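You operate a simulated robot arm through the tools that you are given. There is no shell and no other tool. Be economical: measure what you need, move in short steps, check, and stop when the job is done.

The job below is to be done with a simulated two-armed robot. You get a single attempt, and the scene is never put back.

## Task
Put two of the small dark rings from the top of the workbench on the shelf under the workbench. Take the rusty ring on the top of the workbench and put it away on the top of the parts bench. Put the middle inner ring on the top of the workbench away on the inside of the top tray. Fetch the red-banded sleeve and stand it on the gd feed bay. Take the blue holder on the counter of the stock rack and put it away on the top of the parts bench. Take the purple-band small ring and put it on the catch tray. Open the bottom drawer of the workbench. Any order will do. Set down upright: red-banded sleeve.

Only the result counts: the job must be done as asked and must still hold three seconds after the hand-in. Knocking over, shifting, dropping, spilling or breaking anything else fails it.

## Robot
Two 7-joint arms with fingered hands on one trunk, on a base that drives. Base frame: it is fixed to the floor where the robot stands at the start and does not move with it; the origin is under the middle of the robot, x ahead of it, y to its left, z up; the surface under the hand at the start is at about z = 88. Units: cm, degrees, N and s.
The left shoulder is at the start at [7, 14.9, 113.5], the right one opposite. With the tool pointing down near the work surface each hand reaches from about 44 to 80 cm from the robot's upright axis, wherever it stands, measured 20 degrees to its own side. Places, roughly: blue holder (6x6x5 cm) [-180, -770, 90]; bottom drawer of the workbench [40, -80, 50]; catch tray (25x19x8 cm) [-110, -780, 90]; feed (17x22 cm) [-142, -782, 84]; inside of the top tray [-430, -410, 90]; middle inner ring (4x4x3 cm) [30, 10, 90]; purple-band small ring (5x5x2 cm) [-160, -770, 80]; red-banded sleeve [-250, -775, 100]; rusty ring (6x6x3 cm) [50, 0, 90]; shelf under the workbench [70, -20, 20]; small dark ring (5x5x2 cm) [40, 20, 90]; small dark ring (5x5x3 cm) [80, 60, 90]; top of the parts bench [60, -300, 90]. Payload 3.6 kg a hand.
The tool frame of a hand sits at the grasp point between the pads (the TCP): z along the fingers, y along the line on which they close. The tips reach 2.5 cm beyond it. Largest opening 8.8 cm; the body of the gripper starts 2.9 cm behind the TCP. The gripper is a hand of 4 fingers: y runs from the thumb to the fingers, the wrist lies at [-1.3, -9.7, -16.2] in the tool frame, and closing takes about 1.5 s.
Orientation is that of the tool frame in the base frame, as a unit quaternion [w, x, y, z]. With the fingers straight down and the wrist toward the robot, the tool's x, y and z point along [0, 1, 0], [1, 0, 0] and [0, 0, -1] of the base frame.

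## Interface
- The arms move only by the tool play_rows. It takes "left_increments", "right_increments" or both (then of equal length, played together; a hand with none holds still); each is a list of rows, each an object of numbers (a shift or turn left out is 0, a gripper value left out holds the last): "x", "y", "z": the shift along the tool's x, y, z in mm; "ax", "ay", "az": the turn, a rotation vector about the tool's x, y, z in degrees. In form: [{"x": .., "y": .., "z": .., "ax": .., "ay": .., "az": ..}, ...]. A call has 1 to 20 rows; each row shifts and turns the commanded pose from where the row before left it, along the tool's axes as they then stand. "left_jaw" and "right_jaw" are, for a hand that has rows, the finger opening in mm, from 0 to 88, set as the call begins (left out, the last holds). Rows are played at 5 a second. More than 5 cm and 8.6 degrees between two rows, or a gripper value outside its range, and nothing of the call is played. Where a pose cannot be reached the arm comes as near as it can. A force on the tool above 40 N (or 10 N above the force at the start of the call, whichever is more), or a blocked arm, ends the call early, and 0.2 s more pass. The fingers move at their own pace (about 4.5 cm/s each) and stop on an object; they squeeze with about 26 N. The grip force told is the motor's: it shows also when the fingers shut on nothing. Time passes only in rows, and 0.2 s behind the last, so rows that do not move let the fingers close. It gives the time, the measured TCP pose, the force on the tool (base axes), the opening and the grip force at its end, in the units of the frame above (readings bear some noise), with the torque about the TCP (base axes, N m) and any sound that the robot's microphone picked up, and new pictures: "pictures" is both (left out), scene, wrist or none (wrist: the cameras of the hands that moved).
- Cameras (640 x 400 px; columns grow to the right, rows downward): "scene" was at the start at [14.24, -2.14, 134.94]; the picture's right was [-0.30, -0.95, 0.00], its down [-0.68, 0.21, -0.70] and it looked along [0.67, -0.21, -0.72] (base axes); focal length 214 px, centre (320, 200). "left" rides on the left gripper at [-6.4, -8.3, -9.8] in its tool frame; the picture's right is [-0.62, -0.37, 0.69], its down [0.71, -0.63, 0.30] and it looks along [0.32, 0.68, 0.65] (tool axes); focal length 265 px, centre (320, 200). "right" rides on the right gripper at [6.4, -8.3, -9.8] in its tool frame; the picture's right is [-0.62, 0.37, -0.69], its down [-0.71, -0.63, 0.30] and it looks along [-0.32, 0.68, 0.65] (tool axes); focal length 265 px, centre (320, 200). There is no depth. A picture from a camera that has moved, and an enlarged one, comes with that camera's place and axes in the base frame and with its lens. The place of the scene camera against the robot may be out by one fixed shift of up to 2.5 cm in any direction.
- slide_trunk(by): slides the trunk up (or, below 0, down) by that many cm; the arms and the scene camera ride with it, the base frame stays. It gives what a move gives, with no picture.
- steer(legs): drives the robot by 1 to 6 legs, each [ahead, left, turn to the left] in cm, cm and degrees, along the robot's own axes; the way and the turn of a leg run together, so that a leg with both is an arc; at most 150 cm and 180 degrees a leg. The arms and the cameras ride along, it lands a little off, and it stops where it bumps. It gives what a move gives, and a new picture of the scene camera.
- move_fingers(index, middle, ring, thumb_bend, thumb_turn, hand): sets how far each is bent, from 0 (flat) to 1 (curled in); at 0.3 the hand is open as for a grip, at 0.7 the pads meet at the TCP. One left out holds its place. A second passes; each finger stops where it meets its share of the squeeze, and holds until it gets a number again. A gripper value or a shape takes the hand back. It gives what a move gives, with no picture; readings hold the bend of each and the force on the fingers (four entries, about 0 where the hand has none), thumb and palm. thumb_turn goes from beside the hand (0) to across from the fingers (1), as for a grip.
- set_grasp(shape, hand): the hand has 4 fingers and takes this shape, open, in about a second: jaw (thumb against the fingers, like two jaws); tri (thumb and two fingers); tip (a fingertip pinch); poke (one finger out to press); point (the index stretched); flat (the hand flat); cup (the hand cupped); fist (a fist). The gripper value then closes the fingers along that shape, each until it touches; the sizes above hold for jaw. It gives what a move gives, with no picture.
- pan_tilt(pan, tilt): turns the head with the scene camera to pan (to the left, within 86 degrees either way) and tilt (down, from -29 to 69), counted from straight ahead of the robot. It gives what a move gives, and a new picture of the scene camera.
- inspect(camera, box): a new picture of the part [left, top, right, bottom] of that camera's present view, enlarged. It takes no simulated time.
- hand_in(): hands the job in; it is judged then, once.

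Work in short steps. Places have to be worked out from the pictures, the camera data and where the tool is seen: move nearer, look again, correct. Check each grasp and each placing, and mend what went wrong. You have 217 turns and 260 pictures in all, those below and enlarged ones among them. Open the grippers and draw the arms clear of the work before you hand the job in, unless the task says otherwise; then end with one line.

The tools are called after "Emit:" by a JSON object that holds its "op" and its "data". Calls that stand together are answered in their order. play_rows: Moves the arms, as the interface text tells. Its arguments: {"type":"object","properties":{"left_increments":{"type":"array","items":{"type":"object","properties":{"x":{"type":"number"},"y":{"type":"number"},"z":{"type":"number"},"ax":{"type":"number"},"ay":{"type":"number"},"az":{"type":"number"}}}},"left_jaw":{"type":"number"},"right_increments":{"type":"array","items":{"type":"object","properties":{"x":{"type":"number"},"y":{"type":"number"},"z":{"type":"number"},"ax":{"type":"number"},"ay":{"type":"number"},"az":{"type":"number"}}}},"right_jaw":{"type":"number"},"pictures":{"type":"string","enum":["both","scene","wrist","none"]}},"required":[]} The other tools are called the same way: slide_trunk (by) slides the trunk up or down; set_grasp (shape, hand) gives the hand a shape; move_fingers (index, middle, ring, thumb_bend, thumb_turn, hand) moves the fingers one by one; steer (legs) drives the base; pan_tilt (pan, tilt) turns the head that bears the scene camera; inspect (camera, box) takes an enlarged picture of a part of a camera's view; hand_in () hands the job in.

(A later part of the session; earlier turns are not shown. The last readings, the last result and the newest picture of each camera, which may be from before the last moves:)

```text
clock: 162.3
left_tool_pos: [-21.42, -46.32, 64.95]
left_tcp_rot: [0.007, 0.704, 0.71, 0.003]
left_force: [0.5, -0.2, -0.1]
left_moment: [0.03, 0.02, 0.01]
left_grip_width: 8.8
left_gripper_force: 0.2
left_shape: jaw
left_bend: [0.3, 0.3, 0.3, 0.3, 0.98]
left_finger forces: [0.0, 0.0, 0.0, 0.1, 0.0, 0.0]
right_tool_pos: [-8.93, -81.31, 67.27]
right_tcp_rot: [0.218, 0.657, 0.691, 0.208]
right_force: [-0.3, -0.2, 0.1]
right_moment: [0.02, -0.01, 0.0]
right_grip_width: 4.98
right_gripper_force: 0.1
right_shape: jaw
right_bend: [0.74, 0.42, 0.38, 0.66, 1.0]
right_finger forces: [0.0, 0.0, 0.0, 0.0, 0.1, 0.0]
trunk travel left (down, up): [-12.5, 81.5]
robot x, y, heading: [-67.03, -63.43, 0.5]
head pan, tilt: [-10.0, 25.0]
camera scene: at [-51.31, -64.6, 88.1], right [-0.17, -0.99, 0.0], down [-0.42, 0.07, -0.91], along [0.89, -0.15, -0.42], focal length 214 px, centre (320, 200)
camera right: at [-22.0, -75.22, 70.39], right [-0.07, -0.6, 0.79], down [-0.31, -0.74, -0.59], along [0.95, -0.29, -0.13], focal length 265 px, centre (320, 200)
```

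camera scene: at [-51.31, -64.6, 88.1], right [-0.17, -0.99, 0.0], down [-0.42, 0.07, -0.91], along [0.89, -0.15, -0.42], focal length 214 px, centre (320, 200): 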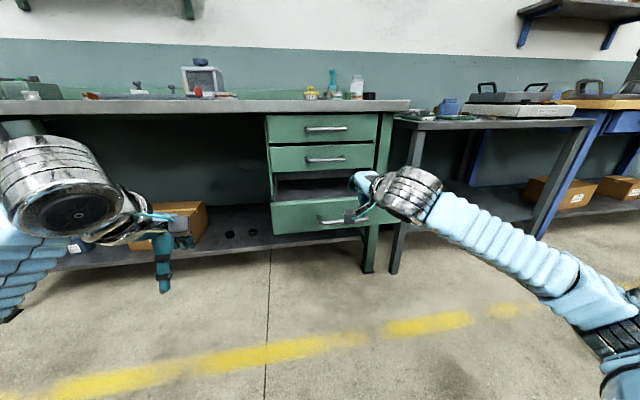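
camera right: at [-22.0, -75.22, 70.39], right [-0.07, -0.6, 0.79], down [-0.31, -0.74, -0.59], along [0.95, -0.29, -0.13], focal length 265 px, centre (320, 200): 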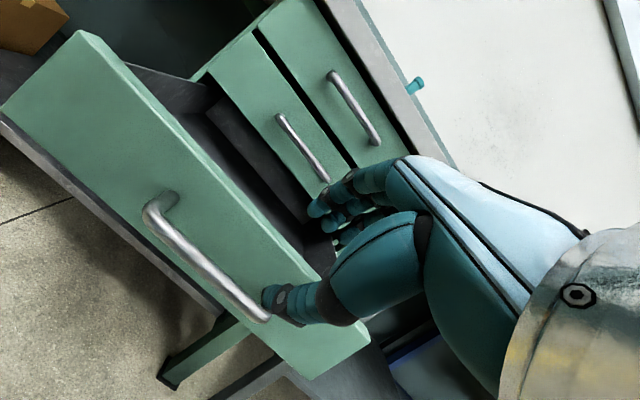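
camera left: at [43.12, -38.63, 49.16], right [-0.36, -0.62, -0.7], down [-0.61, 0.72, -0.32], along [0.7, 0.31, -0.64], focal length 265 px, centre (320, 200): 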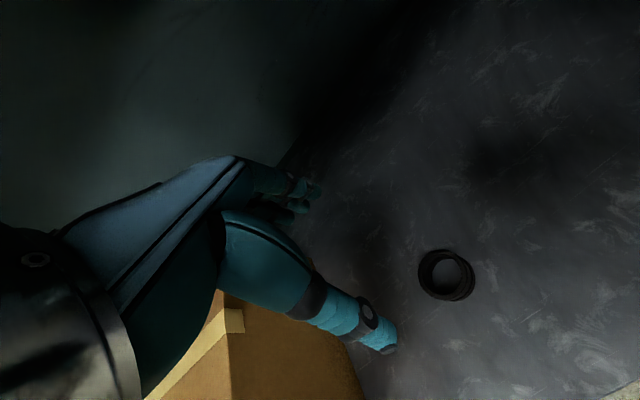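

Drawer is open and released. I straighten the right hand, back away, raise the trunk to bench height and go to the rusty ring and the inner ring.

Emit:
{"op": "play_rows", "data": {"right_increments": [{"ax": 8}, {"ax": 8}, {"ax": 8}, {"ax": 8}, {"ax": 3}, {"z": -30}, {"z": -20}, {}], "right_jaw": 88, "pictures": "none"}}

Emit:
{"op": "steer", "data": {"legs": [[-15, 0, 0], [0, 69, 0]]}}

Emit:
{"op": "slide_trunk", "data": {"by": 40}}

Emit:
{"op": "slide_trunk", "data": {"by": 12}}

```text
clock: 164.1
left_tool_pos: [-21.32, -46.45, 64.89]
left_tcp_rot: [0.007, 0.704, 0.71, 0.003]
left_force: [-0.6, -0.1, 0.4]
left_moment: [0.02, 0.03, 0.01]
left_grip_width: 8.82
left_gripper_force: 0.0
left_shape: jaw
left_bend: [0.3, 0.3, 0.3, 0.3, 0.98]
left_finger forces: [0.0, 0.0, 0.1, 0.1, 0.1, 0.0]
right_tool_pos: [-9.54, -80.96, 72.22]
right_tcp_rot: [0.009, 0.692, 0.722, -0.009]
right_force: [0.2, 0.3, -0.1]
right_moment: [-0.01, 0.0, -0.01]
right_grip_width: 8.74
right_gripper_force: 0.0
right_shape: jaw
right_bend: [0.3, 0.3, 0.3, 0.3, 0.98]
right_finger forces: [0.0, 0.0, 0.0, 0.0, 0.0, 0.1]
trunk travel left (down, up): [-12.5, 81.5]
robot x, y, heading: [-66.47, -63.28, 0.2]
head pan, tilt: [-10.0, 25.0]
```

```text
clock: 175.2
left_tool_pos: [-36.31, 21.16, 64.92]
left_tcp_rot: [0.007, 0.704, 0.71, 0.003]
left_force: [-0.3, -0.2, 0.3]
left_moment: [0.0, 0.0, -0.01]
left_grip_width: 8.75
left_gripper_force: 0.0
left_shape: jaw
left_bend: [0.3, 0.3, 0.3, 0.3, 0.98]
left_finger forces: [0.0, 0.0, 0.1, 0.0, 0.1, 0.0]
right_tool_pos: [-24.41, -13.37, 72.16]
right_tcp_rot: [0.01, 0.692, 0.722, -0.008]
right_force: [-0.4, 0.2, 0.2]
right_moment: [-0.01, 0.04, 0.0]
right_grip_width: 8.77
right_gripper_force: 0.2
right_shape: jaw
right_bend: [0.3, 0.3, 0.3, 0.3, 0.98]
right_finger forces: [0.0, 0.0, 0.0, 0.0, 0.0, 0.0]
trunk travel left (down, up): [-12.5, 81.5]
robot x, y, heading: [-82.0, 4.17, 0.5]
head pan, tilt: [-10.0, 25.0]
camera scene: at [-66.29, 2.98, 88.1], right [-0.17, -0.99, 0.0], down [-0.42, 0.07, -0.91], along [0.89, -0.15, -0.42], focal length 214 px, centre (320, 200)
```

scene: 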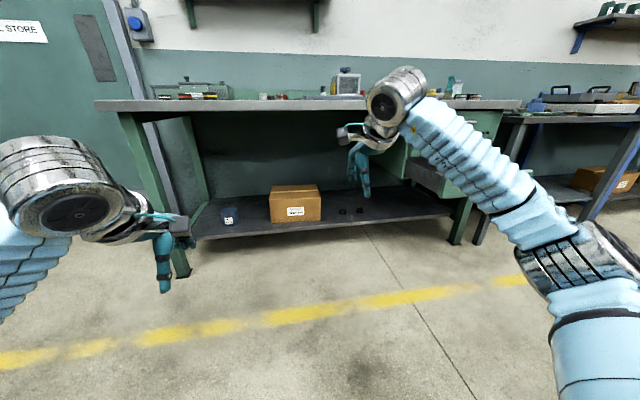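

```text
clock: 179.1
left_tool_pos: [-36.31, 21.12, 104.85]
left_tcp_rot: [0.007, 0.704, 0.711, 0.003]
left_force: [-1.0, 0.4, 0.3]
left_moment: [-0.01, -0.02, 0.01]
left_grip_width: 8.78
left_gripper_force: 0.0
left_shape: jaw
left_bend: [0.3, 0.3, 0.3, 0.3, 0.98]
left_finger forces: [0.0, 0.0, 0.0, 0.1, 0.0, 0.1]
right_tool_pos: [-24.44, -13.46, 112.06]
right_tcp_rot: [0.011, 0.691, 0.722, -0.007]
right_force: [-0.5, -1.0, 0.2]
right_moment: [0.0, 0.01, -0.01]
right_grip_width: 8.76
right_gripper_force: 0.0
right_shape: jaw
right_bend: [0.3, 0.3, 0.3, 0.3, 0.98]
right_finger forces: [0.1, 0.1, 0.0, 0.0, 0.1, 0.1]
trunk travel left (down, up): [-52.5, 41.5]
robot x, y, heading: [-81.6, 4.02, 0.2]
head pan, tilt: [-10.0, 25.0]
```

```text
clock: 180.6
left_tool_pos: [-36.32, 21.15, 116.86]
left_tcp_rot: [0.007, 0.704, 0.71, 0.003]
left_force: [-0.2, 0.0, 0.3]
left_moment: [0.0, 0.02, 0.0]
left_grip_width: 8.76
left_gripper_force: 0.0
left_shape: jaw
left_bend: [0.3, 0.3, 0.3, 0.3, 0.98]
left_finger forces: [0.0, 0.1, 0.1, 0.1, 0.1, 0.0]
right_tool_pos: [-24.48, -13.45, 124.17]
right_tcp_rot: [0.011, 0.693, 0.721, -0.007]
right_force: [0.1, -0.2, 0.3]
right_moment: [-0.01, -0.02, 0.01]
right_grip_width: 8.77
right_gripper_force: 0.0
right_shape: jaw
right_bend: [0.3, 0.3, 0.3, 0.3, 0.98]
right_finger forces: [0.0, 0.0, 0.0, 0.0, 0.0, 0.0]
trunk travel left (down, up): [-64.5, 29.5]
robot x, y, heading: [-82.24, 4.24, 0.1]
head pan, tilt: [-10.0, 25.0]
```

Drive in 70 cm, then bring both hands near their rings and look.

Emit:
{"op": "steer", "data": {"legs": [[69.5, 0.5, 0]]}}

Emit:
{"op": "play_rows", "data": {"right_increments": [{"x": 30, "z": 40}, {"x": 40, "z": 40}, {"x": 30, "z": 40}, {"x": 10, "z": 40}, {}], "left_increments": [{"x": -10, "z": 20}, {"x": -10, "z": 20}, {"x": -10, "z": 20}, {"x": 0, "z": 20}, {}], "pictures": "wrist"}}

```text
clock: 190.0
left_tool_pos: [34.41, 22.09, 116.77]
left_tcp_rot: [0.007, 0.705, 0.71, 0.003]
left_force: [0.5, -1.0, -0.3]
left_moment: [0.01, -0.01, 0.02]
left_grip_width: 8.79
left_gripper_force: 0.0
left_shape: jaw
left_bend: [0.3, 0.3, 0.3, 0.3, 0.98]
left_finger forces: [0.0, 0.0, 0.0, 0.0, 0.1, 0.1]
right_tool_pos: [46.3, -12.63, 124.05]
right_tcp_rot: [0.01, 0.692, 0.721, -0.008]
right_force: [1.2, 0.4, 0.6]
right_moment: [0.04, -0.01, 0.02]
right_grip_width: 8.74
right_gripper_force: 0.0
right_shape: jaw
right_bend: [0.3, 0.3, 0.3, 0.3, 0.98]
right_finger forces: [0.0, 0.1, 0.0, 0.0, 0.0, 0.0]
trunk travel left (down, up): [-64.5, 29.5]
robot x, y, heading: [-11.49, 4.7, 0.3]
head pan, tilt: [-10.0, 25.0]
camera scene: at [4.49, 3.91, 140.09], right [-0.17, -0.99, 0.0], down [-0.42, 0.07, -0.91], along [0.89, -0.15, -0.42], focal length 214 px, centre (320, 200)
```

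scene: 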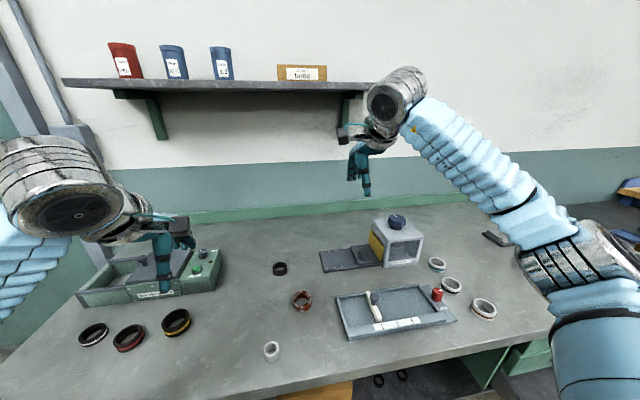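

```text
refused: row 2 steps farther than a row can; nothing moved
```

Emit:
{"op": "play_rows", "data": {"right_increments": [{"x": 28, "z": 40}, {"x": 28, "z": 40}, {"x": 28, "z": 40}, {"x": 26, "z": 40}, {}], "left_increments": [{"x": -10, "z": 20}, {"x": -10, "z": 20}, {"x": -10, "z": 20}, {"x": 0, "z": 20}, {}], "pictures": "wrist"}}

```text
clock: 191.2
left_tool_pos: [34.44, 18.9, 108.73]
left_tcp_rot: [0.006, 0.704, 0.71, 0.003]
left_force: [-0.4, -0.7, -0.3]
left_moment: [0.0, -0.01, 0.03]
left_grip_width: 8.79
left_gripper_force: 0.1
left_shape: jaw
left_bend: [0.3, 0.3, 0.3, 0.3, 0.98]
left_finger forces: [0.1, 0.1, 0.0, 0.1, 0.0, 0.1]
right_tool_pos: [45.76, -1.99, 108.19]
right_tcp_rot: [0.011, 0.693, 0.721, -0.008]
right_force: [0.3, -0.6, 0.0]
right_moment: [0.02, 0.0, 0.02]
right_grip_width: 8.75
right_gripper_force: 0.1
right_shape: jaw
right_bend: [0.3, 0.3, 0.3, 0.3, 0.98]
right_finger forces: [0.0, 0.1, 0.0, 0.0, 0.1, 0.0]
trunk travel left (down, up): [-64.5, 29.5]
robot x, y, heading: [-11.25, 5.08, 0.4]
head pan, tilt: [-10.0, 25.0]
camera right: at [37.03, 4.5, 117.82], right [0.39, -0.59, 0.71], down [-0.6, -0.75, -0.29], along [0.7, -0.31, -0.64], focal length 265 px, centre (320, 200)
camera left: at [26.1, 12.5, 118.52], right [-0.35, -0.63, -0.7], down [-0.63, 0.71, -0.32], along [0.69, 0.33, -0.65], focal length 265 px, centre (320, 200)
```

right: 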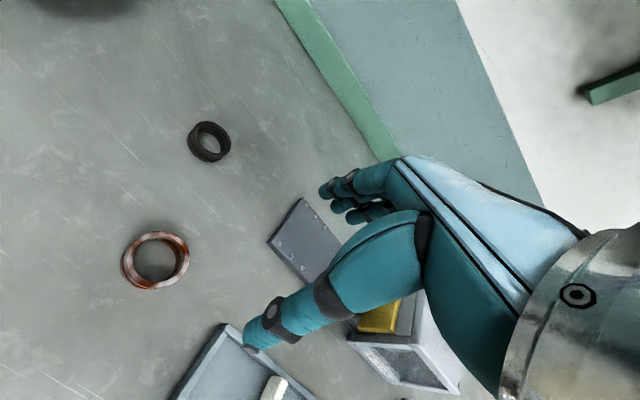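
left: 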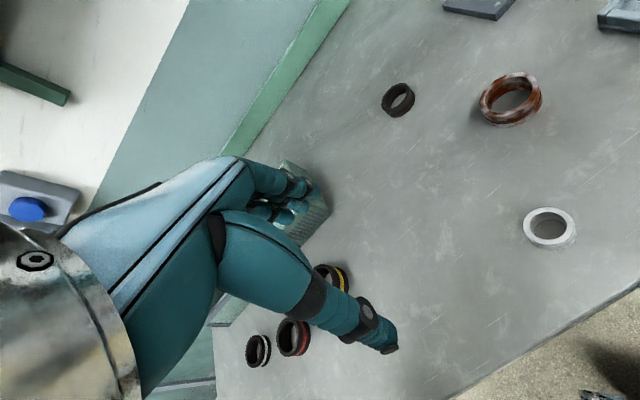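

Rusty ring at [45.0, 1.7], inner ring at [33.3, 9.3]. Right hand first.

Emit:
{"op": "play_rows", "data": {"right_increments": [{"x": 37, "y": -6}, {"z": 45}, {"z": 45}, {"z": 40}, {"z": 25}, {"z": 14}, {}, {}], "pictures": "wrist"}}

```text
clock: 193.0
left_tool_pos: [34.55, 18.87, 108.87]
left_tcp_rot: [0.006, 0.705, 0.709, 0.004]
left_force: [0.0, 0.2, -0.7]
left_moment: [-0.01, 0.01, 0.0]
left_grip_width: 8.78
left_gripper_force: 0.1
left_shape: jaw
left_bend: [0.3, 0.3, 0.3, 0.3, 0.98]
left_finger forces: [0.0, 0.0, 0.0, 0.1, 0.0, 0.1]
right_tool_pos: [45.05, 0.95, 90.96]
right_tcp_rot: [0.011, 0.693, 0.721, -0.008]
right_force: [-0.1, -0.1, -0.5]
right_moment: [0.0, -0.02, 0.0]
right_grip_width: 8.77
right_gripper_force: 0.1
right_shape: jaw
right_bend: [0.3, 0.3, 0.3, 0.3, 0.98]
right_finger forces: [0.0, 0.0, 0.0, 0.0, 0.0, 0.0]
trunk travel left (down, up): [-64.5, 29.5]
robot x, y, heading: [-10.9, 5.28, 0.4]
head pan, tilt: [-10.0, 25.0]
camera right: at [36.19, 7.38, 100.56], right [0.39, -0.59, 0.71], down [-0.6, -0.75, -0.29], along [0.7, -0.31, -0.64], focal length 265 px, centre (320, 200)
```

right: 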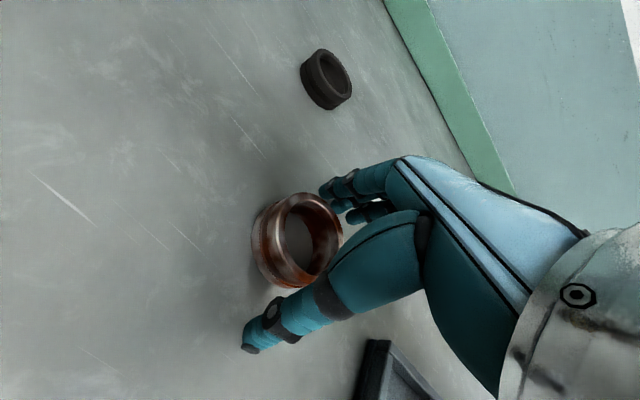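

Nearly centred; nudge 6 mm toward it and close, then lift.

Emit:
{"op": "play_rows", "data": {"right_increments": [{"x": 6}, {}], "pictures": "none"}}

Emit:
{"op": "play_rows", "data": {"right_increments": [{}, {}, {}, {}, {}, {}, {}, {}], "right_jaw": 25, "pictures": "none"}}

Emit:
{"op": "play_rows", "data": {"right_increments": [{"z": -30}, {"z": -45}, {"z": -45}, {"z": -45}, {"x": -45, "z": -20}, {"x": -48}, {"x": -48}, {"x": -48}, {}], "pictures": "wrist"}}

```text
clock: 193.6
left_tool_pos: [34.48, 18.94, 108.77]
left_tcp_rot: [0.007, 0.705, 0.709, 0.003]
left_force: [0.2, -0.4, 0.5]
left_moment: [-0.03, 0.0, -0.03]
left_grip_width: 8.77
left_gripper_force: 0.0
left_shape: jaw
left_bend: [0.3, 0.3, 0.3, 0.3, 0.98]
left_finger forces: [0.0, 0.1, 0.0, 0.0, 0.1, 0.0]
right_tool_pos: [44.99, 1.61, 90.93]
right_tcp_rot: [0.011, 0.693, 0.721, -0.008]
right_force: [-0.3, 0.5, 0.6]
right_moment: [-0.01, -0.02, 0.02]
right_grip_width: 8.78
right_gripper_force: 0.0
right_shape: jaw
right_bend: [0.3, 0.3, 0.3, 0.3, 0.98]
right_finger forces: [0.0, 0.0, 0.0, 0.1, 0.1, 0.0]
trunk travel left (down, up): [-64.5, 29.5]
robot x, y, heading: [-11.07, 4.99, 0.3]
head pan, tilt: [-10.0, 25.0]
```

```text
clock: 195.4
left_tool_pos: [34.53, 18.89, 108.78]
left_tcp_rot: [0.006, 0.704, 0.71, 0.003]
left_force: [0.0, -0.1, -0.4]
left_moment: [0.03, -0.01, -0.01]
left_grip_width: 8.78
left_gripper_force: 0.1
left_shape: jaw
left_bend: [0.3, 0.3, 0.3, 0.3, 0.98]
left_finger forces: [0.0, 0.0, 0.1, 0.0, 0.1, 0.0]
right_tool_pos: [44.97, 1.58, 90.96]
right_tcp_rot: [0.01, 0.692, 0.721, -0.008]
right_force: [0.5, -0.1, 0.2]
right_moment: [-0.02, -0.03, -0.01]
right_grip_width: 4.45
right_gripper_force: 25.8
right_shape: jaw
right_bend: [0.74, 0.44, 0.48, 0.69, 1.0]
right_finger forces: [13.2, 7.9, 2.1, 0.0, 23.4, 0.0]
trunk travel left (down, up): [-64.5, 29.5]
robot x, y, heading: [-10.96, 5.08, 0.2]
head pan, tilt: [-10.0, 25.0]
```

```text
clock: 197.4
left_tool_pos: [34.68, 19.07, 108.68]
left_tcp_rot: [0.008, 0.705, 0.709, 0.003]
left_force: [-0.3, -0.1, 0.4]
left_moment: [-0.04, 0.01, -0.01]
left_grip_width: 8.76
left_gripper_force: 0.0
left_shape: jaw
left_bend: [0.3, 0.3, 0.3, 0.3, 0.98]
left_finger forces: [0.0, 0.0, 0.0, 0.1, 0.0, 0.0]
right_tool_pos: [45.74, -16.44, 109.9]
right_tcp_rot: [0.011, 0.693, 0.721, -0.009]
right_force: [-0.2, 0.6, -2.0]
right_moment: [0.01, -0.03, -0.03]
right_grip_width: 4.45
right_gripper_force: 25.9
right_shape: jaw
right_bend: [0.74, 0.44, 0.48, 0.69, 1.0]
right_finger forces: [13.1, 7.8, 2.1, 0.0, 23.1, 0.1]
trunk travel left (down, up): [-64.5, 29.5]
robot x, y, heading: [-11.59, 5.01, 0.3]
head pan, tilt: [-10.0, 25.0]
camera right: at [36.94, -10.03, 119.54], right [0.39, -0.59, 0.71], down [-0.6, -0.75, -0.29], along [0.7, -0.31, -0.64], focal length 265 px, centre (320, 200)
```

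right: 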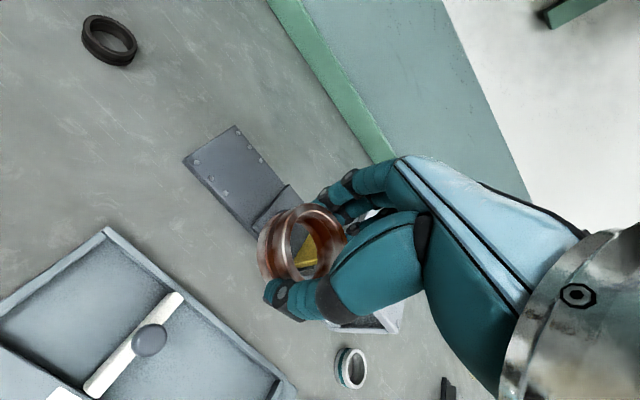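

Rusty ring held. Now the left hand over the inner ring at [33.3, 9.3].

Emit:
{"op": "play_rows", "data": {"left_increments": [{"x": -48, "y": -6}, {"x": -49, "y": -7}, {"z": 45}, {"z": 45}, {"z": 30}, {"z": 20}, {}, {}], "pictures": "wrist"}}

```text
clock: 199.2
left_tool_pos: [33.37, 9.37, 94.83]
left_tcp_rot: [0.007, 0.704, 0.71, 0.004]
left_force: [0.3, -0.3, -0.2]
left_moment: [-0.01, -0.01, 0.02]
left_grip_width: 8.77
left_gripper_force: 0.2
left_shape: jaw
left_bend: [0.3, 0.3, 0.3, 0.3, 0.98]
left_finger forces: [0.0, 0.1, 0.0, 0.0, 0.0, 0.1]
right_tool_pos: [45.68, -16.54, 109.93]
right_tcp_rot: [0.011, 0.693, 0.721, -0.008]
right_force: [-0.2, 0.6, -1.3]
right_moment: [0.03, -0.04, -0.05]
right_grip_width: 4.45
right_gripper_force: 25.8
right_shape: jaw
right_bend: [0.74, 0.44, 0.48, 0.69, 1.0]
right_finger forces: [13.3, 7.8, 2.1, 0.0, 23.3, 0.0]
trunk travel left (down, up): [-64.5, 29.5]
robot x, y, heading: [-11.23, 4.75, 0.2]
head pan, tilt: [-10.0, 25.0]
camera left: at [24.96, 3.0, 104.67], right [-0.35, -0.63, -0.69], down [-0.63, 0.71, -0.32], along [0.69, 0.33, -0.65], focal length 265 px, centre (320, 200)
```

left: 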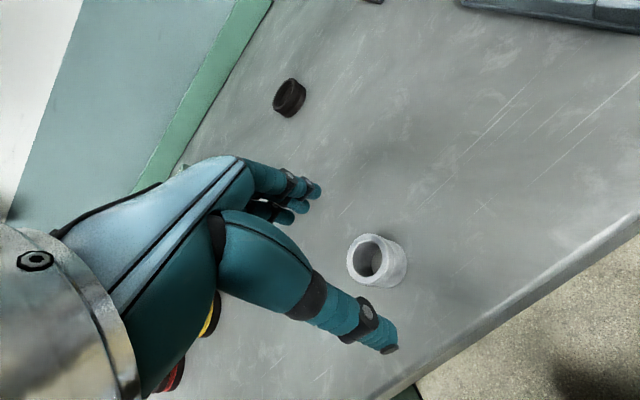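

Aligned; go down, close and lift.

Emit:
{"op": "play_rows", "data": {"left_increments": [{"z": 20}, {"z": 17}, {}], "pictures": "none"}}

Emit:
{"op": "play_rows", "data": {"left_increments": [{}, {}, {}, {}, {}, {}, {}, {}], "left_jaw": 15, "pictures": "none"}}

Emit:
{"op": "play_rows", "data": {"left_increments": [{"z": -30}, {"z": -45}, {"z": -45}, {"z": -45}, {"x": 45, "z": -20}, {"x": 45}, {}], "pictures": "wrist"}}

```text
clock: 200.0
left_tool_pos: [33.49, 9.11, 91.19]
left_tcp_rot: [0.007, 0.705, 0.71, 0.004]
left_force: [0.4, 1.3, 0.3]
left_moment: [0.01, -0.01, 0.03]
left_grip_width: 8.76
left_gripper_force: 0.1
left_shape: jaw
left_bend: [0.3, 0.3, 0.3, 0.3, 0.98]
left_finger forces: [0.1, 0.1, 0.1, 0.1, 0.1, 0.0]
right_tool_pos: [45.73, -16.56, 109.92]
right_tcp_rot: [0.01, 0.693, 0.721, -0.009]
right_force: [0.2, -0.1, -1.9]
right_moment: [-0.02, -0.01, 0.02]
right_grip_width: 4.46
right_gripper_force: 26.2
right_shape: jaw
right_bend: [0.74, 0.44, 0.48, 0.69, 1.0]
right_finger forces: [13.2, 7.8, 2.2, 0.0, 23.1, 0.1]
trunk travel left (down, up): [-64.5, 29.5]
robot x, y, heading: [-11.03, 5.11, 0.3]
head pan, tilt: [-10.0, 25.0]
```

```text
clock: 201.8
left_tool_pos: [33.5, 9.1, 91.2]
left_tcp_rot: [0.006, 0.705, 0.709, 0.003]
left_force: [-0.1, 0.5, 0.8]
left_moment: [0.03, -0.02, -0.02]
left_grip_width: 2.59
left_gripper_force: 26.5
left_shape: jaw
left_bend: [0.74, 0.53, 0.6, 0.75, 1.0]
left_finger forces: [13.8, 8.4, 0.0, 0.1, 22.1, 0.1]
right_tool_pos: [45.74, -16.54, 109.81]
right_tcp_rot: [0.01, 0.693, 0.721, -0.008]
right_force: [0.3, 0.1, -0.6]
right_moment: [0.02, -0.01, -0.01]
right_grip_width: 4.49
right_gripper_force: 26.5
right_shape: jaw
right_bend: [0.74, 0.44, 0.48, 0.69, 1.0]
right_finger forces: [13.1, 7.8, 2.2, 0.0, 23.1, 0.0]
trunk travel left (down, up): [-64.5, 29.5]
robot x, y, heading: [-11.27, 4.8, 0.2]
head pan, tilt: [-10.0, 25.0]
```

```text
clock: 203.4
left_tool_pos: [33.2, 17.82, 109.93]
left_tcp_rot: [0.005, 0.705, 0.709, 0.003]
left_force: [0.2, 0.7, -1.4]
left_moment: [-0.02, 0.04, 0.03]
left_grip_width: 2.57
left_gripper_force: 26.0
left_shape: jaw
left_bend: [0.74, 0.53, 0.6, 0.75, 1.0]
left_finger forces: [13.7, 8.6, 0.0, 0.0, 22.0, 0.0]
right_tool_pos: [45.83, -16.82, 109.86]
right_tcp_rot: [0.008, 0.693, 0.721, -0.008]
right_force: [-0.5, -0.5, -1.5]
right_moment: [0.02, 0.01, 0.01]
right_grip_width: 4.47
right_gripper_force: 26.0
right_shape: jaw
right_bend: [0.74, 0.44, 0.48, 0.69, 1.0]
right_finger forces: [13.3, 7.7, 2.2, 0.0, 23.3, 0.0]
trunk travel left (down, up): [-64.5, 29.5]
robot x, y, heading: [-11.12, 4.62, 0.1]
head pan, tilt: [-10.0, 25.0]
camera left: at [24.8, 11.52, 119.72], right [-0.35, -0.62, -0.7], down [-0.63, 0.71, -0.31], along [0.69, 0.33, -0.65], focal length 265 px, centre (320, 200)
```

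left: 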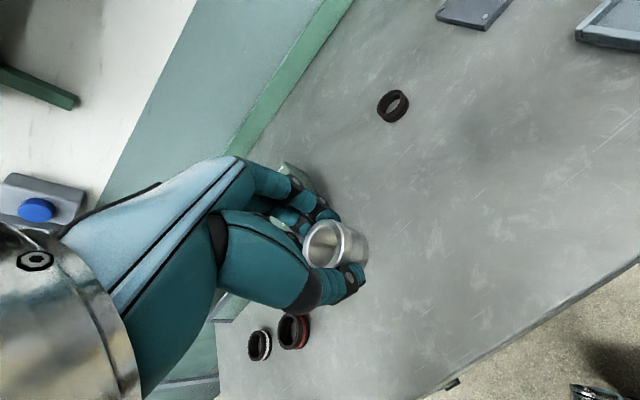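

Both rings are held. I drive out and along the aisle to the parts bench.

Emit:
{"op": "steer", "data": {"legs": [[-45, 0, 0], [0, -150, 0]]}}

Emit:
{"op": "pan_tilt", "data": {"pan": -50, "tilt": 25}}

```text
clock: 228.3
left_tool_pos: [-9.88, -132.23, 109.85]
left_tcp_rot: [0.006, 0.705, 0.709, 0.003]
left_force: [-0.5, -0.4, -1.4]
left_moment: [0.0, 0.0, 0.01]
left_grip_width: 2.6
left_gripper_force: 25.7
left_shape: jaw
left_bend: [0.74, 0.53, 0.6, 0.75, 1.0]
left_finger forces: [13.8, 9.2, 0.1, 0.0, 22.1, 0.0]
right_tool_pos: [2.65, -166.99, 109.91]
right_tcp_rot: [0.01, 0.694, 0.72, -0.007]
right_force: [-0.6, 0.4, -1.3]
right_moment: [0.03, 0.0, 0.01]
right_grip_width: 4.45
right_gripper_force: 26.2
right_shape: jaw
right_bend: [0.74, 0.44, 0.48, 0.69, 1.0]
right_finger forces: [13.4, 8.2, 2.3, 0.0, 23.3, 0.0]
trunk travel left (down, up): [-64.5, 29.5]
robot x, y, heading: [-54.18, -145.09, 0.1]
head pan, tilt: [-10.0, 25.0]
camera scene: at [-38.66, -146.47, 140.1], right [-0.17, -0.99, 0.0], down [-0.42, 0.07, -0.91], along [0.89, -0.16, -0.42], focal length 214 px, centre (320, 200)
```

scene: 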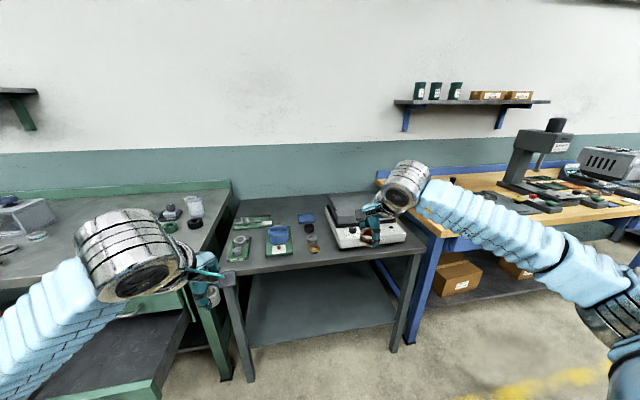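

```text
clock: 229.3
left_tool_pos: [-9.95, -132.12, 110.03]
left_tcp_rot: [0.007, 0.705, 0.709, 0.003]
left_force: [-0.5, 0.1, -0.3]
left_moment: [0.02, 0.0, 0.01]
left_grip_width: 2.58
left_gripper_force: 25.8
left_shape: jaw
left_bend: [0.74, 0.53, 0.6, 0.75, 1.0]
left_finger forces: [13.8, 9.2, 0.0, 0.1, 22.1, 0.0]
right_tool_pos: [2.65, -166.93, 109.8]
right_tcp_rot: [0.01, 0.693, 0.721, -0.008]
right_force: [0.5, -0.8, -0.3]
right_moment: [0.01, -0.01, 0.01]
right_grip_width: 4.43
right_gripper_force: 25.9
right_shape: jaw
right_bend: [0.74, 0.44, 0.48, 0.69, 1.0]
right_finger forces: [13.4, 8.2, 2.3, 0.1, 23.3, 0.1]
trunk travel left (down, up): [-64.5, 29.5]
robot x, y, heading: [-54.04, -145.49, 0.1]
head pan, tilt: [-50.0, 25.0]
camera scene: at [-41.75, -151.95, 140.1], right [-0.76, -0.65, 0.0], down [-0.27, 0.32, -0.91], along [0.58, -0.69, -0.42], focal length 214 px, centre (320, 200)
```

scene: 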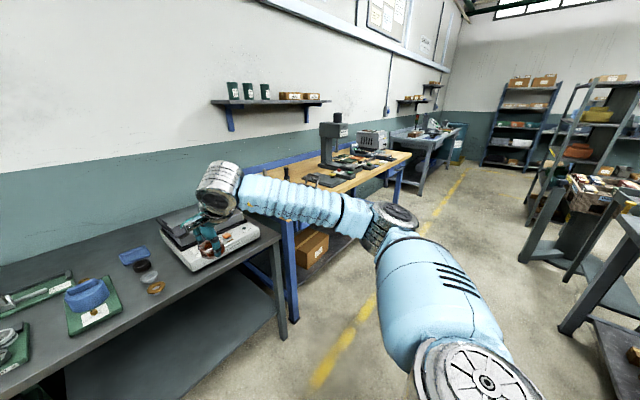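

The wooden bench with the blue frame (y ≈ -207 to -375) is the parts bench. I move along to its left part, where the top is empty, and look.

Emit:
{"op": "steer", "data": {"legs": [[0, -85, 0]]}}

Emit:
{"op": "pan_tilt", "data": {"pan": -10, "tilt": 35}}

```text
clock: 240.6
left_tool_pos: [-8.88, -216.75, 110.01]
left_tcp_rot: [0.007, 0.696, 0.718, 0.003]
left_force: [0.5, -0.1, -1.1]
left_moment: [-0.04, 0.02, 0.0]
left_grip_width: 2.6
left_gripper_force: 26.0
left_shape: jaw
left_bend: [0.74, 0.53, 0.6, 0.75, 1.0]
left_finger forces: [13.9, 9.3, 0.0, 0.0, 22.0, 0.0]
right_tool_pos: [4.54, -251.04, 109.93]
right_tcp_rot: [0.011, 0.684, 0.729, -0.009]
right_force: [-0.5, 0.4, -1.6]
right_moment: [-0.01, 0.02, -0.02]
right_grip_width: 4.46
right_gripper_force: 26.1
right_shape: jaw
right_bend: [0.74, 0.44, 0.48, 0.69, 1.0]
right_finger forces: [13.4, 8.3, 2.5, 0.0, 23.3, 0.1]
trunk travel left (down, up): [-64.5, 29.5]
robot x, y, heading: [-53.09, -230.67, 1.7]
head pan, tilt: [-50.0, 25.0]
camera scene: at [-40.31, -237.25, 140.1], right [-0.75, -0.66, 0.0], down [-0.28, 0.32, -0.91], along [0.6, -0.68, -0.42], focal length 214 px, centre (320, 200)
```

scene: 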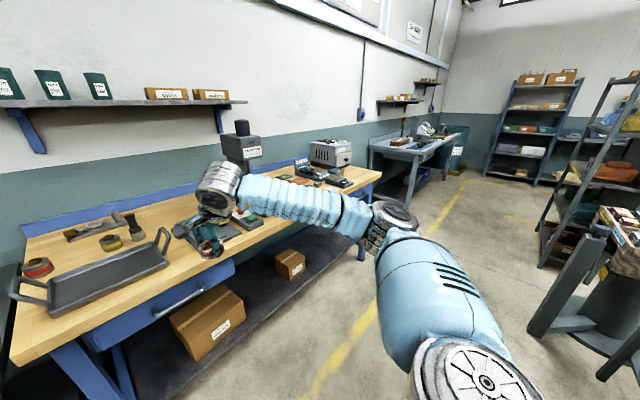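

```text
clock: 241.7
left_tool_pos: [-8.99, -216.79, 109.88]
left_tcp_rot: [0.007, 0.696, 0.718, 0.004]
left_force: [0.2, -0.4, -0.7]
left_moment: [0.0, -0.02, 0.0]
left_grip_width: 2.58
left_gripper_force: 26.0
left_shape: jaw
left_bend: [0.74, 0.53, 0.6, 0.75, 1.0]
left_finger forces: [14.0, 9.3, 0.0, 0.0, 22.1, 0.0]
right_tool_pos: [4.51, -251.05, 109.87]
right_tcp_rot: [0.01, 0.683, 0.73, -0.008]
right_force: [-1.0, 0.0, -1.1]
right_moment: [-0.02, 0.03, -0.01]
right_grip_width: 4.44
right_gripper_force: 25.5
right_shape: jaw
right_bend: [0.74, 0.44, 0.48, 0.69, 1.0]
right_finger forces: [13.5, 8.3, 2.3, 0.1, 23.3, 0.1]
trunk travel left (down, up): [-64.5, 29.5]
robot x, y, heading: [-52.68, -231.18, 1.7]
head pan, tilt: [-10.0, 35.0]
camera scene: at [-37.68, -231.74, 138.52], right [-0.15, -0.99, 0.0], down [-0.57, 0.08, -0.82], along [0.81, -0.12, -0.57], focal length 214 px, centre (320, 200)
```

scene: 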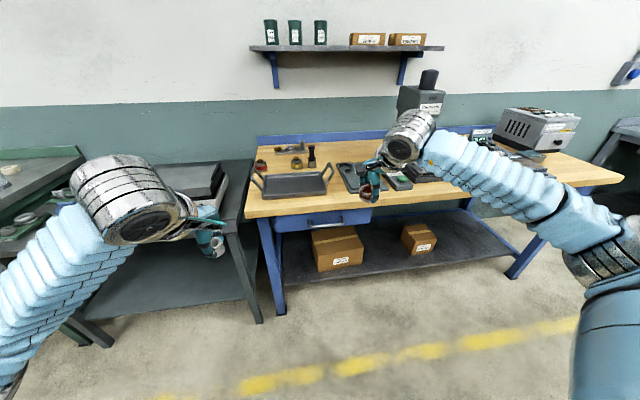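

I move further right to about y=-300, where the front strip looks free, and look down at it.

Emit:
{"op": "steer", "data": {"legs": [[0, -70, -1.7]]}}

Emit:
{"op": "pan_tilt", "data": {"pan": -5, "tilt": 40}}

```text
clock: 251.3
left_tool_pos: [-7.29, -289.68, 109.95]
left_tcp_rot: [0.007, 0.702, 0.712, 0.003]
left_force: [-0.9, 0.4, -1.4]
left_moment: [0.03, -0.03, 0.01]
left_grip_width: 2.6
left_gripper_force: 26.1
left_shape: jaw
left_bend: [0.74, 0.53, 0.6, 0.75, 1.0]
left_finger forces: [13.8, 9.5, 0.0, 0.1, 22.1, 0.1]
right_tool_pos: [5.55, -324.07, 110.0]
right_tcp_rot: [0.011, 0.69, 0.724, -0.008]
right_force: [-0.3, -0.5, -0.9]
right_moment: [-0.01, 0.0, 0.0]
right_grip_width: 4.45
right_gripper_force: 26.3
right_shape: jaw
right_bend: [0.74, 0.44, 0.48, 0.69, 1.0]
right_finger forces: [13.5, 8.3, 2.5, 0.0, 23.4, 0.1]
trunk travel left (down, up): [-64.5, 29.5]
robot x, y, heading: [-51.73, -302.95, 0.8]
head pan, tilt: [-10.0, 35.0]
camera scene: at [-36.3, -304.2, 138.52], right [-0.16, -0.99, 0.0], down [-0.57, 0.09, -0.82], along [0.81, -0.13, -0.57], focal length 214 px, centre (320, 200)
```

scene: 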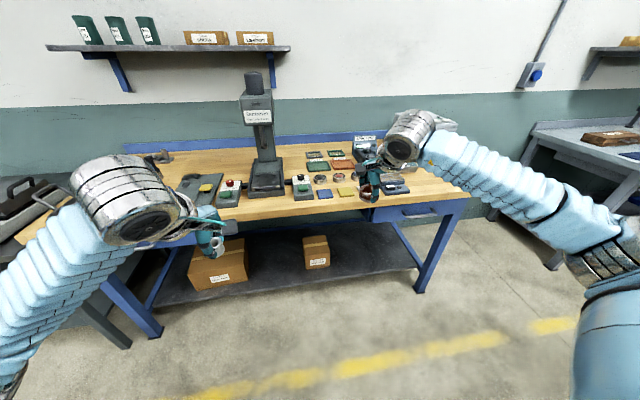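

```text
clock: 251.9
left_tool_pos: [-7.36, -289.67, 109.98]
left_tcp_rot: [0.007, 0.701, 0.713, 0.003]
left_force: [-0.1, 0.5, -1.2]
left_moment: [0.03, 0.01, -0.04]
left_grip_width: 2.58
left_gripper_force: 25.4
left_shape: jaw
left_bend: [0.74, 0.53, 0.6, 0.75, 1.0]
left_finger forces: [13.9, 9.4, 0.0, 0.0, 22.0, 0.1]
right_tool_pos: [5.55, -324.2, 109.84]
right_tcp_rot: [0.01, 0.69, 0.724, -0.008]
right_force: [0.9, -0.1, -1.9]
right_moment: [-0.01, 0.02, 0.0]
right_grip_width: 4.42
right_gripper_force: 26.3
right_shape: jaw
right_bend: [0.74, 0.44, 0.48, 0.69, 1.0]
right_finger forces: [13.6, 8.3, 2.5, 0.0, 23.3, 0.0]
trunk travel left (down, up): [-64.5, 29.5]
robot x, y, heading: [-51.66, -303.11, 0.7]
head pan, tilt: [-5.0, 40.0]
camera scene: at [-36.5, -303.46, 137.77], right [-0.08, -1.0, 0.0], down [-0.64, 0.05, -0.77], along [0.76, -0.06, -0.64], focal length 214 px, centre (320, 200)
```

scene: 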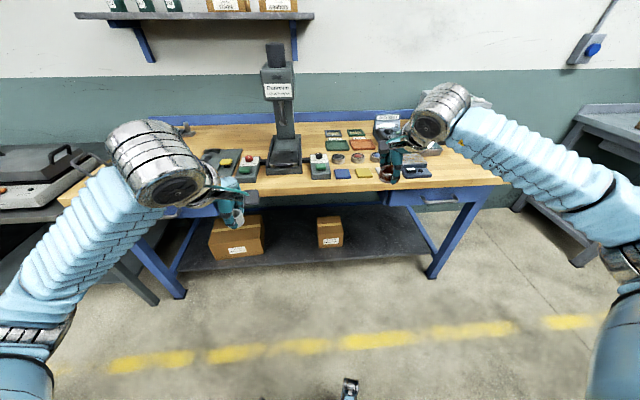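

Free spot at the right end, around [38, -366]. I drive there and look with the right wrist camera.

Emit:
{"op": "steer", "data": {"legs": [[15, -42, -0.7], [17, 0, 0]]}}

Emit:
{"op": "play_rows", "data": {"right_increments": [{}], "pictures": "wrist"}}

```text
clock: 260.0
left_tool_pos: [25.02, -330.15, 110.02]
left_tcp_rot: [0.008, 0.705, 0.71, 0.003]
left_force: [0.2, 0.4, 0.2]
left_moment: [-0.01, -0.01, -0.01]
left_grip_width: 2.57
left_gripper_force: 25.8
left_shape: jaw
left_bend: [0.74, 0.53, 0.6, 0.75, 1.0]
left_finger forces: [13.9, 9.5, 0.0, 0.0, 22.1, 0.0]
right_tool_pos: [37.68, -364.83, 110.1]
right_tcp_rot: [0.011, 0.693, 0.721, -0.009]
right_force: [0.3, 0.2, -1.1]
right_moment: [-0.04, 0.02, -0.01]
right_grip_width: 4.46
right_gripper_force: 25.9
right_shape: jaw
right_bend: [0.74, 0.44, 0.48, 0.69, 1.0]
right_finger forces: [13.5, 8.4, 2.5, 0.0, 23.3, 0.1]
trunk travel left (down, up): [-64.5, 29.5]
robot x, y, heading: [-18.83, -343.52, -0.0]
head pan, tilt: [-5.0, 40.0]
camera scene: at [-4.03, -343.6, 137.79], right [-0.08, -1.0, 0.0], down [-0.64, 0.05, -0.77], along [0.76, -0.07, -0.64], focal length 214 px, centre (320, 200)
```

scene: 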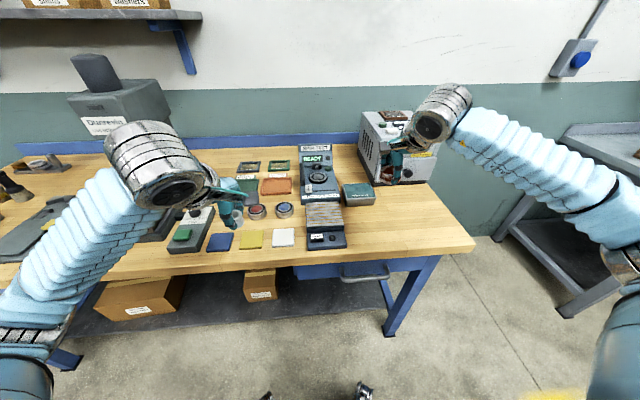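

```text
clock: 260.4
left_tool_pos: [25.11, -330.22, 109.93]
left_tcp_rot: [0.007, 0.705, 0.709, 0.003]
left_force: [-0.7, 0.6, 0.0]
left_moment: [-0.02, 0.01, -0.01]
left_grip_width: 2.56
left_gripper_force: 25.9
left_shape: jaw
left_bend: [0.74, 0.53, 0.6, 0.75, 1.0]
left_finger forces: [14.0, 9.5, 0.0, 0.1, 22.3, 0.0]
right_tool_pos: [37.66, -365.03, 109.9]
right_tcp_rot: [0.01, 0.692, 0.722, -0.008]
right_force: [-0.3, 0.3, -0.7]
right_moment: [0.01, 0.01, 0.02]
right_grip_width: 4.45
right_gripper_force: 26.1
right_shape: jaw
right_bend: [0.74, 0.44, 0.48, 0.69, 1.0]
right_finger forces: [13.5, 8.5, 2.5, 0.0, 23.4, 0.1]
trunk travel left (down, up): [-64.5, 29.5]
robot x, y, heading: [-18.96, -343.67, 0.4]
head pan, tilt: [-5.0, 40.0]
camera right: at [28.89, -358.55, 119.54], right [0.39, -0.59, 0.71], down [-0.6, -0.75, -0.29], along [0.7, -0.31, -0.64], focal length 265 px, centre (320, 200)
```

right: 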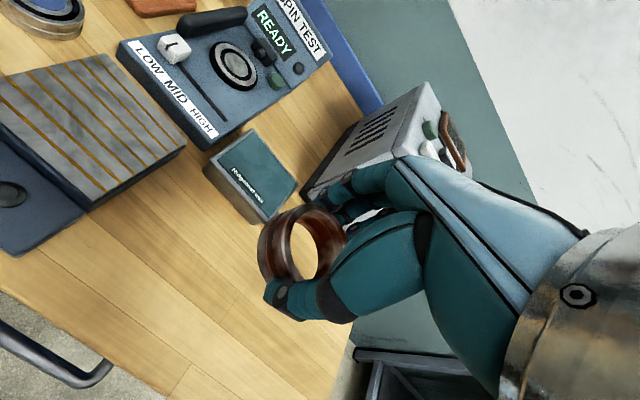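

Free wood beneath the hand. I lower to contact.

Emit:
{"op": "play_rows", "data": {"right_increments": [{"z": 45, "x": -10}, {"z": 45}, {"z": 45}, {"z": 20}, {"z": 8}, {"z": 4}, {"z": 4}, {"z": 4}, {"z": 3}, {"z": 3}, {"z": 3}, {"z": 3}, {"z": 3}, {"z": 3}, {"z": 3}], "pictures": "none"}}

```text
clock: 263.6
left_tool_pos: [25.05, -330.26, 110.0]
left_tcp_rot: [0.008, 0.704, 0.71, 0.004]
left_force: [0.1, -0.6, -1.1]
left_moment: [0.01, -0.02, 0.03]
left_grip_width: 2.56
left_gripper_force: 25.6
left_shape: jaw
left_bend: [0.74, 0.53, 0.6, 0.75, 1.0]
left_finger forces: [14.0, 9.5, 0.1, 0.0, 22.3, 0.0]
right_tool_pos: [37.79, -366.55, 90.77]
right_tcp_rot: [0.014, 0.694, 0.72, -0.004]
right_force: [2.6, -3.8, 17.6]
right_moment: [-0.09, 0.0, -0.05]
right_grip_width: 4.47
right_gripper_force: 25.9
right_shape: jaw
right_bend: [0.74, 0.44, 0.48, 0.69, 1.0]
right_finger forces: [15.0, 9.7, 4.1, 0.0, 25.1, 0.1]
trunk travel left (down, up): [-64.5, 29.5]
robot x, y, heading: [-18.85, -343.42, 0.2]
head pan, tilt: [-5.0, 40.0]
```

Contact at z ≈ 90.8 (17 N). Ease up, open, and lift.

Emit:
{"op": "play_rows", "data": {"right_increments": [{"z": -2}, {}, {}, {}, {}, {}], "right_jaw": 88, "pictures": "none"}}

Emit:
{"op": "play_rows", "data": {"right_increments": [{"z": -20}, {"z": -45}, {"z": -45}, {"z": -45}, {"z": -45}, {}], "pictures": "wrist"}}

```text
clock: 265.0
left_tool_pos: [25.06, -330.31, 109.92]
left_tcp_rot: [0.006, 0.704, 0.71, 0.003]
left_force: [0.5, -0.2, -0.2]
left_moment: [0.01, 0.0, 0.01]
left_grip_width: 2.55
left_gripper_force: 25.4
left_shape: jaw
left_bend: [0.74, 0.53, 0.6, 0.75, 1.0]
left_finger forces: [14.0, 9.4, 0.1, 0.1, 22.3, 0.1]
right_tool_pos: [37.62, -366.54, 90.52]
right_tcp_rot: [0.011, 0.693, 0.721, -0.008]
right_force: [-2.8, 0.6, 6.5]
right_moment: [-0.03, -0.25, 0.01]
right_grip_width: 8.64
right_gripper_force: 0.0
right_shape: jaw
right_bend: [0.3, 0.3, 0.3, 0.3, 0.98]
right_finger forces: [0.0, 6.3, 0.0, 0.0, 0.1, 0.1]
trunk travel left (down, up): [-64.5, 29.5]
robot x, y, heading: [-18.79, -343.12, 0.1]
head pan, tilt: [-5.0, 40.0]
```

```text
clock: 266.4
left_tool_pos: [25.23, -330.4, 109.95]
left_tcp_rot: [0.006, 0.705, 0.709, 0.003]
left_force: [0.4, 0.0, -0.5]
left_moment: [0.0, 0.02, 0.0]
left_grip_width: 2.58
left_gripper_force: 25.9
left_shape: jaw
left_bend: [0.74, 0.53, 0.6, 0.75, 1.0]
left_finger forces: [14.0, 9.5, 0.0, 0.0, 22.2, 0.0]
right_tool_pos: [37.89, -366.01, 110.77]
right_tcp_rot: [0.01, 0.693, 0.721, -0.008]
right_force: [1.1, 0.0, -0.7]
right_moment: [-0.02, 0.0, -0.02]
right_grip_width: 8.76
right_gripper_force: 0.0
right_shape: jaw
right_bend: [0.3, 0.3, 0.3, 0.3, 0.98]
right_finger forces: [0.0, 0.0, 0.0, 0.0, 0.0, 0.0]
trunk travel left (down, up): [-64.5, 29.5]
robot x, y, heading: [-18.71, -343.44, 0.1]
head pan, tilt: [-5.0, 40.0]
camera right: at [28.8, -359.54, 120.47], right [0.39, -0.59, 0.71], down [-0.6, -0.75, -0.29], along [0.7, -0.31, -0.64], focal length 265 px, centre (320, 200)
```

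right: 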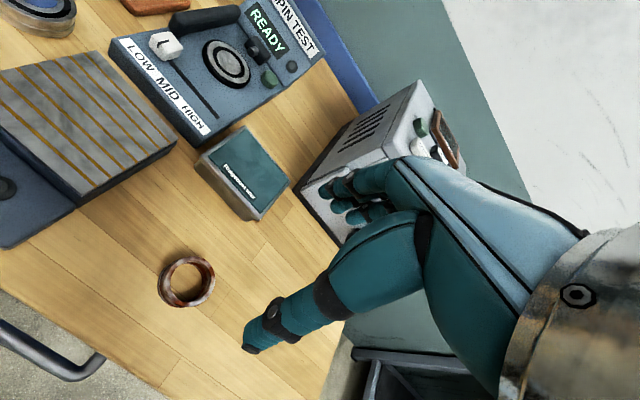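

Rusty ring is placed. I back into the aisle, turn to face along it, and look round for the top tray at [-430, -410].

Emit:
{"op": "steer", "data": {"legs": [[-38, 0, 0], [0, 0, -90]]}}

Emit:
{"op": "pan_tilt", "data": {"pan": -70, "tilt": 15}}

```text
clock: 282.4
left_tool_pos: [-47.89, -388.36, 109.91]
left_tcp_rot: [0.008, 0.999, -0.033, -0.003]
left_force: [0.6, 0.1, -1.2]
left_moment: [0.0, 0.0, 0.01]
left_grip_width: 2.57
left_gripper_force: 26.0
left_shape: jaw
left_bend: [0.74, 0.53, 0.6, 0.75, 1.0]
left_finger forces: [14.0, 9.8, 0.0, 0.1, 22.1, 0.1]
right_tool_pos: [-84.34, -398.16, 110.85]
right_tcp_rot: [0.001, 1.0, -0.017, -0.013]
right_force: [0.6, 0.8, 0.0]
right_moment: [-0.03, -0.01, 0.01]
right_grip_width: 8.78
right_gripper_force: 0.2
right_shape: jaw
right_bend: [0.3, 0.3, 0.3, 0.3, 0.98]
right_finger forces: [0.0, 0.0, 0.1, 0.0, 0.1, 0.0]
trunk travel left (down, up): [-64.5, 29.5]
robot x, y, heading: [-57.68, -343.58, -93.8]
head pan, tilt: [-5.0, 40.0]
camera scene: at [-57.94, -356.72, 137.77], right [-0.99, 0.16, 0.0], down [0.1, 0.63, -0.77], along [-0.12, -0.76, -0.64], focal length 214 px, centre (320, 200)
```

scene: 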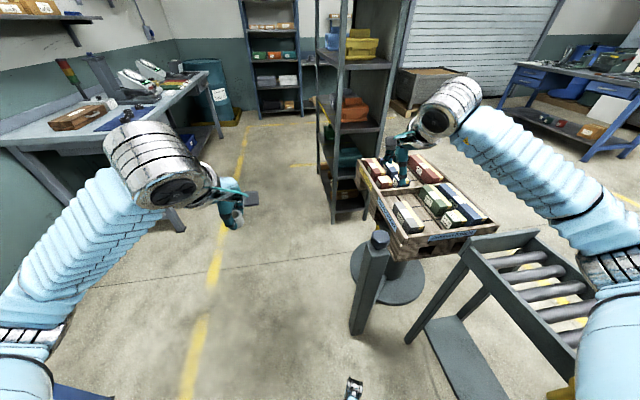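

```text
clock: 283.7
left_tool_pos: [-48.03, -388.46, 109.98]
left_tcp_rot: [0.007, 0.999, -0.033, -0.002]
left_force: [-0.3, 0.3, -1.5]
left_moment: [0.0, 0.01, 0.01]
left_grip_width: 2.57
left_gripper_force: 26.3
left_shape: jaw
left_bend: [0.74, 0.53, 0.6, 0.75, 1.0]
left_finger forces: [13.9, 10.0, 0.0, 0.0, 22.1, 0.0]
right_tool_pos: [-84.31, -398.2, 110.82]
right_tcp_rot: [0.002, 1.0, -0.018, -0.013]
right_force: [0.5, -0.6, -0.4]
right_moment: [0.0, -0.01, 0.01]
right_grip_width: 8.77
right_gripper_force: 0.1
right_shape: jaw
right_bend: [0.3, 0.3, 0.3, 0.3, 0.98]
right_finger forces: [0.0, 0.0, 0.0, 0.0, 0.1, 0.0]
trunk travel left (down, up): [-64.5, 29.5]
robot x, y, heading: [-57.76, -343.94, -94.1]
head pan, tilt: [-70.0, 15.0]
camera scene: at [-65.56, -350.9, 141.72], right [-0.28, 0.96, 0.0], down [0.25, 0.07, -0.97], along [-0.93, -0.27, -0.26], focal length 214 px, centre (320, 200)
```

scene: 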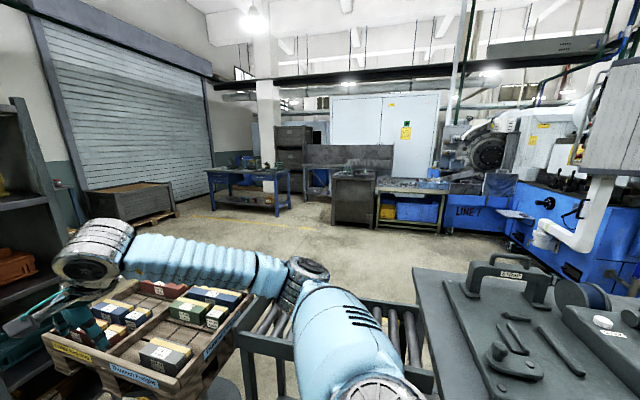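

The trolley with the top tray seems to lie beyond the rack and pallet. I look straight down the aisle and the other way to pick a drivable route.

Emit:
{"op": "pan_tilt", "data": {"pan": 0, "tilt": 12}}

Emit:
{"op": "pan_tilt", "data": {"pan": -86, "tilt": 30}}

```text
clock: 285.1
left_tool_pos: [-47.81, -388.4, 109.95]
left_tcp_rot: [0.006, 0.999, -0.033, -0.003]
left_force: [-0.5, -0.2, -1.4]
left_moment: [0.01, -0.02, 0.01]
left_grip_width: 2.58
left_gripper_force: 26.2
left_shape: jaw
left_bend: [0.74, 0.53, 0.6, 0.75, 1.0]
left_finger forces: [13.9, 9.9, 0.0, 0.0, 21.9, 0.0]
right_tool_pos: [-84.28, -398.14, 110.83]
right_tcp_rot: [0.001, 1.0, -0.018, -0.013]
right_force: [0.5, 0.8, 0.5]
right_moment: [0.01, 0.02, 0.02]
right_grip_width: 8.76
right_gripper_force: 0.1
right_shape: jaw
right_bend: [0.3, 0.3, 0.3, 0.3, 0.98]
right_finger forces: [0.1, 0.0, 0.0, 0.0, 0.0, 0.1]
trunk travel left (down, up): [-64.5, 29.5]
robot x, y, heading: [-58.09, -343.53, -93.7]
head pan, tilt: [0.0, 12.0]
camera scene: at [-57.25, -357.62, 142.21], right [-1.0, 0.07, 0.0], down [0.01, 0.21, -0.98], along [-0.07, -0.98, -0.21], focal length 214 px, centre (320, 200)
```

scene: 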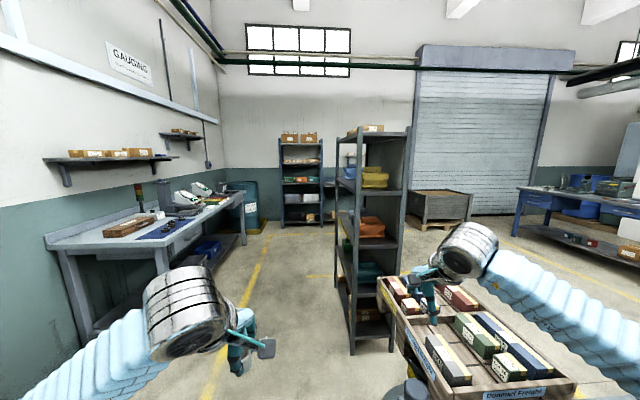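

```text
clock: 286.7
left_tool_pos: [-47.92, -388.49, 109.99]
left_tcp_rot: [0.007, 0.999, -0.033, -0.003]
left_force: [-0.6, 0.0, -0.3]
left_moment: [-0.03, 0.02, 0.01]
left_grip_width: 2.57
left_gripper_force: 26.3
left_shape: jaw
left_bend: [0.74, 0.53, 0.6, 0.75, 1.0]
left_finger forces: [14.0, 9.8, 0.1, 0.0, 21.9, 0.0]
right_tool_pos: [-84.29, -398.3, 110.73]
right_tcp_rot: [0.002, 1.0, -0.018, -0.013]
right_force: [-0.5, 0.5, 0.3]
right_moment: [0.01, 0.0, -0.03]
right_grip_width: 8.76
right_gripper_force: 0.0
right_shape: jaw
right_bend: [0.3, 0.3, 0.3, 0.3, 0.98]
right_finger forces: [0.0, 0.1, 0.1, 0.0, 0.0, 0.0]
trunk travel left (down, up): [-64.5, 29.5]
robot x, y, heading: [-57.67, -343.96, -94.0]
head pan, tilt: [-85.9, 30.0]
camera scene: at [-65.63, -348.34, 139.31], right [0.0, 1.0, 0.0], down [0.5, 0.0, -0.87], along [-0.87, 0.0, -0.5], focal length 214 px, centre (320, 200)
```

scene: 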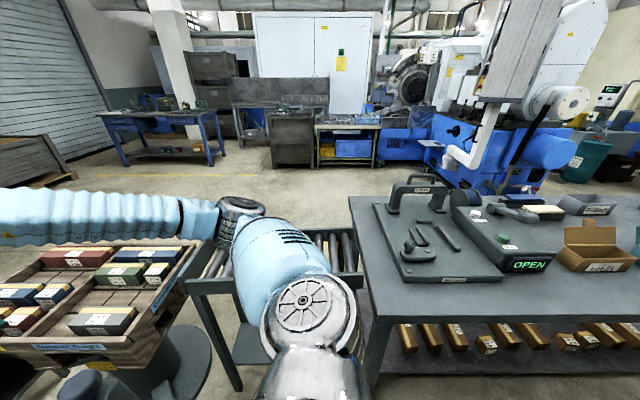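

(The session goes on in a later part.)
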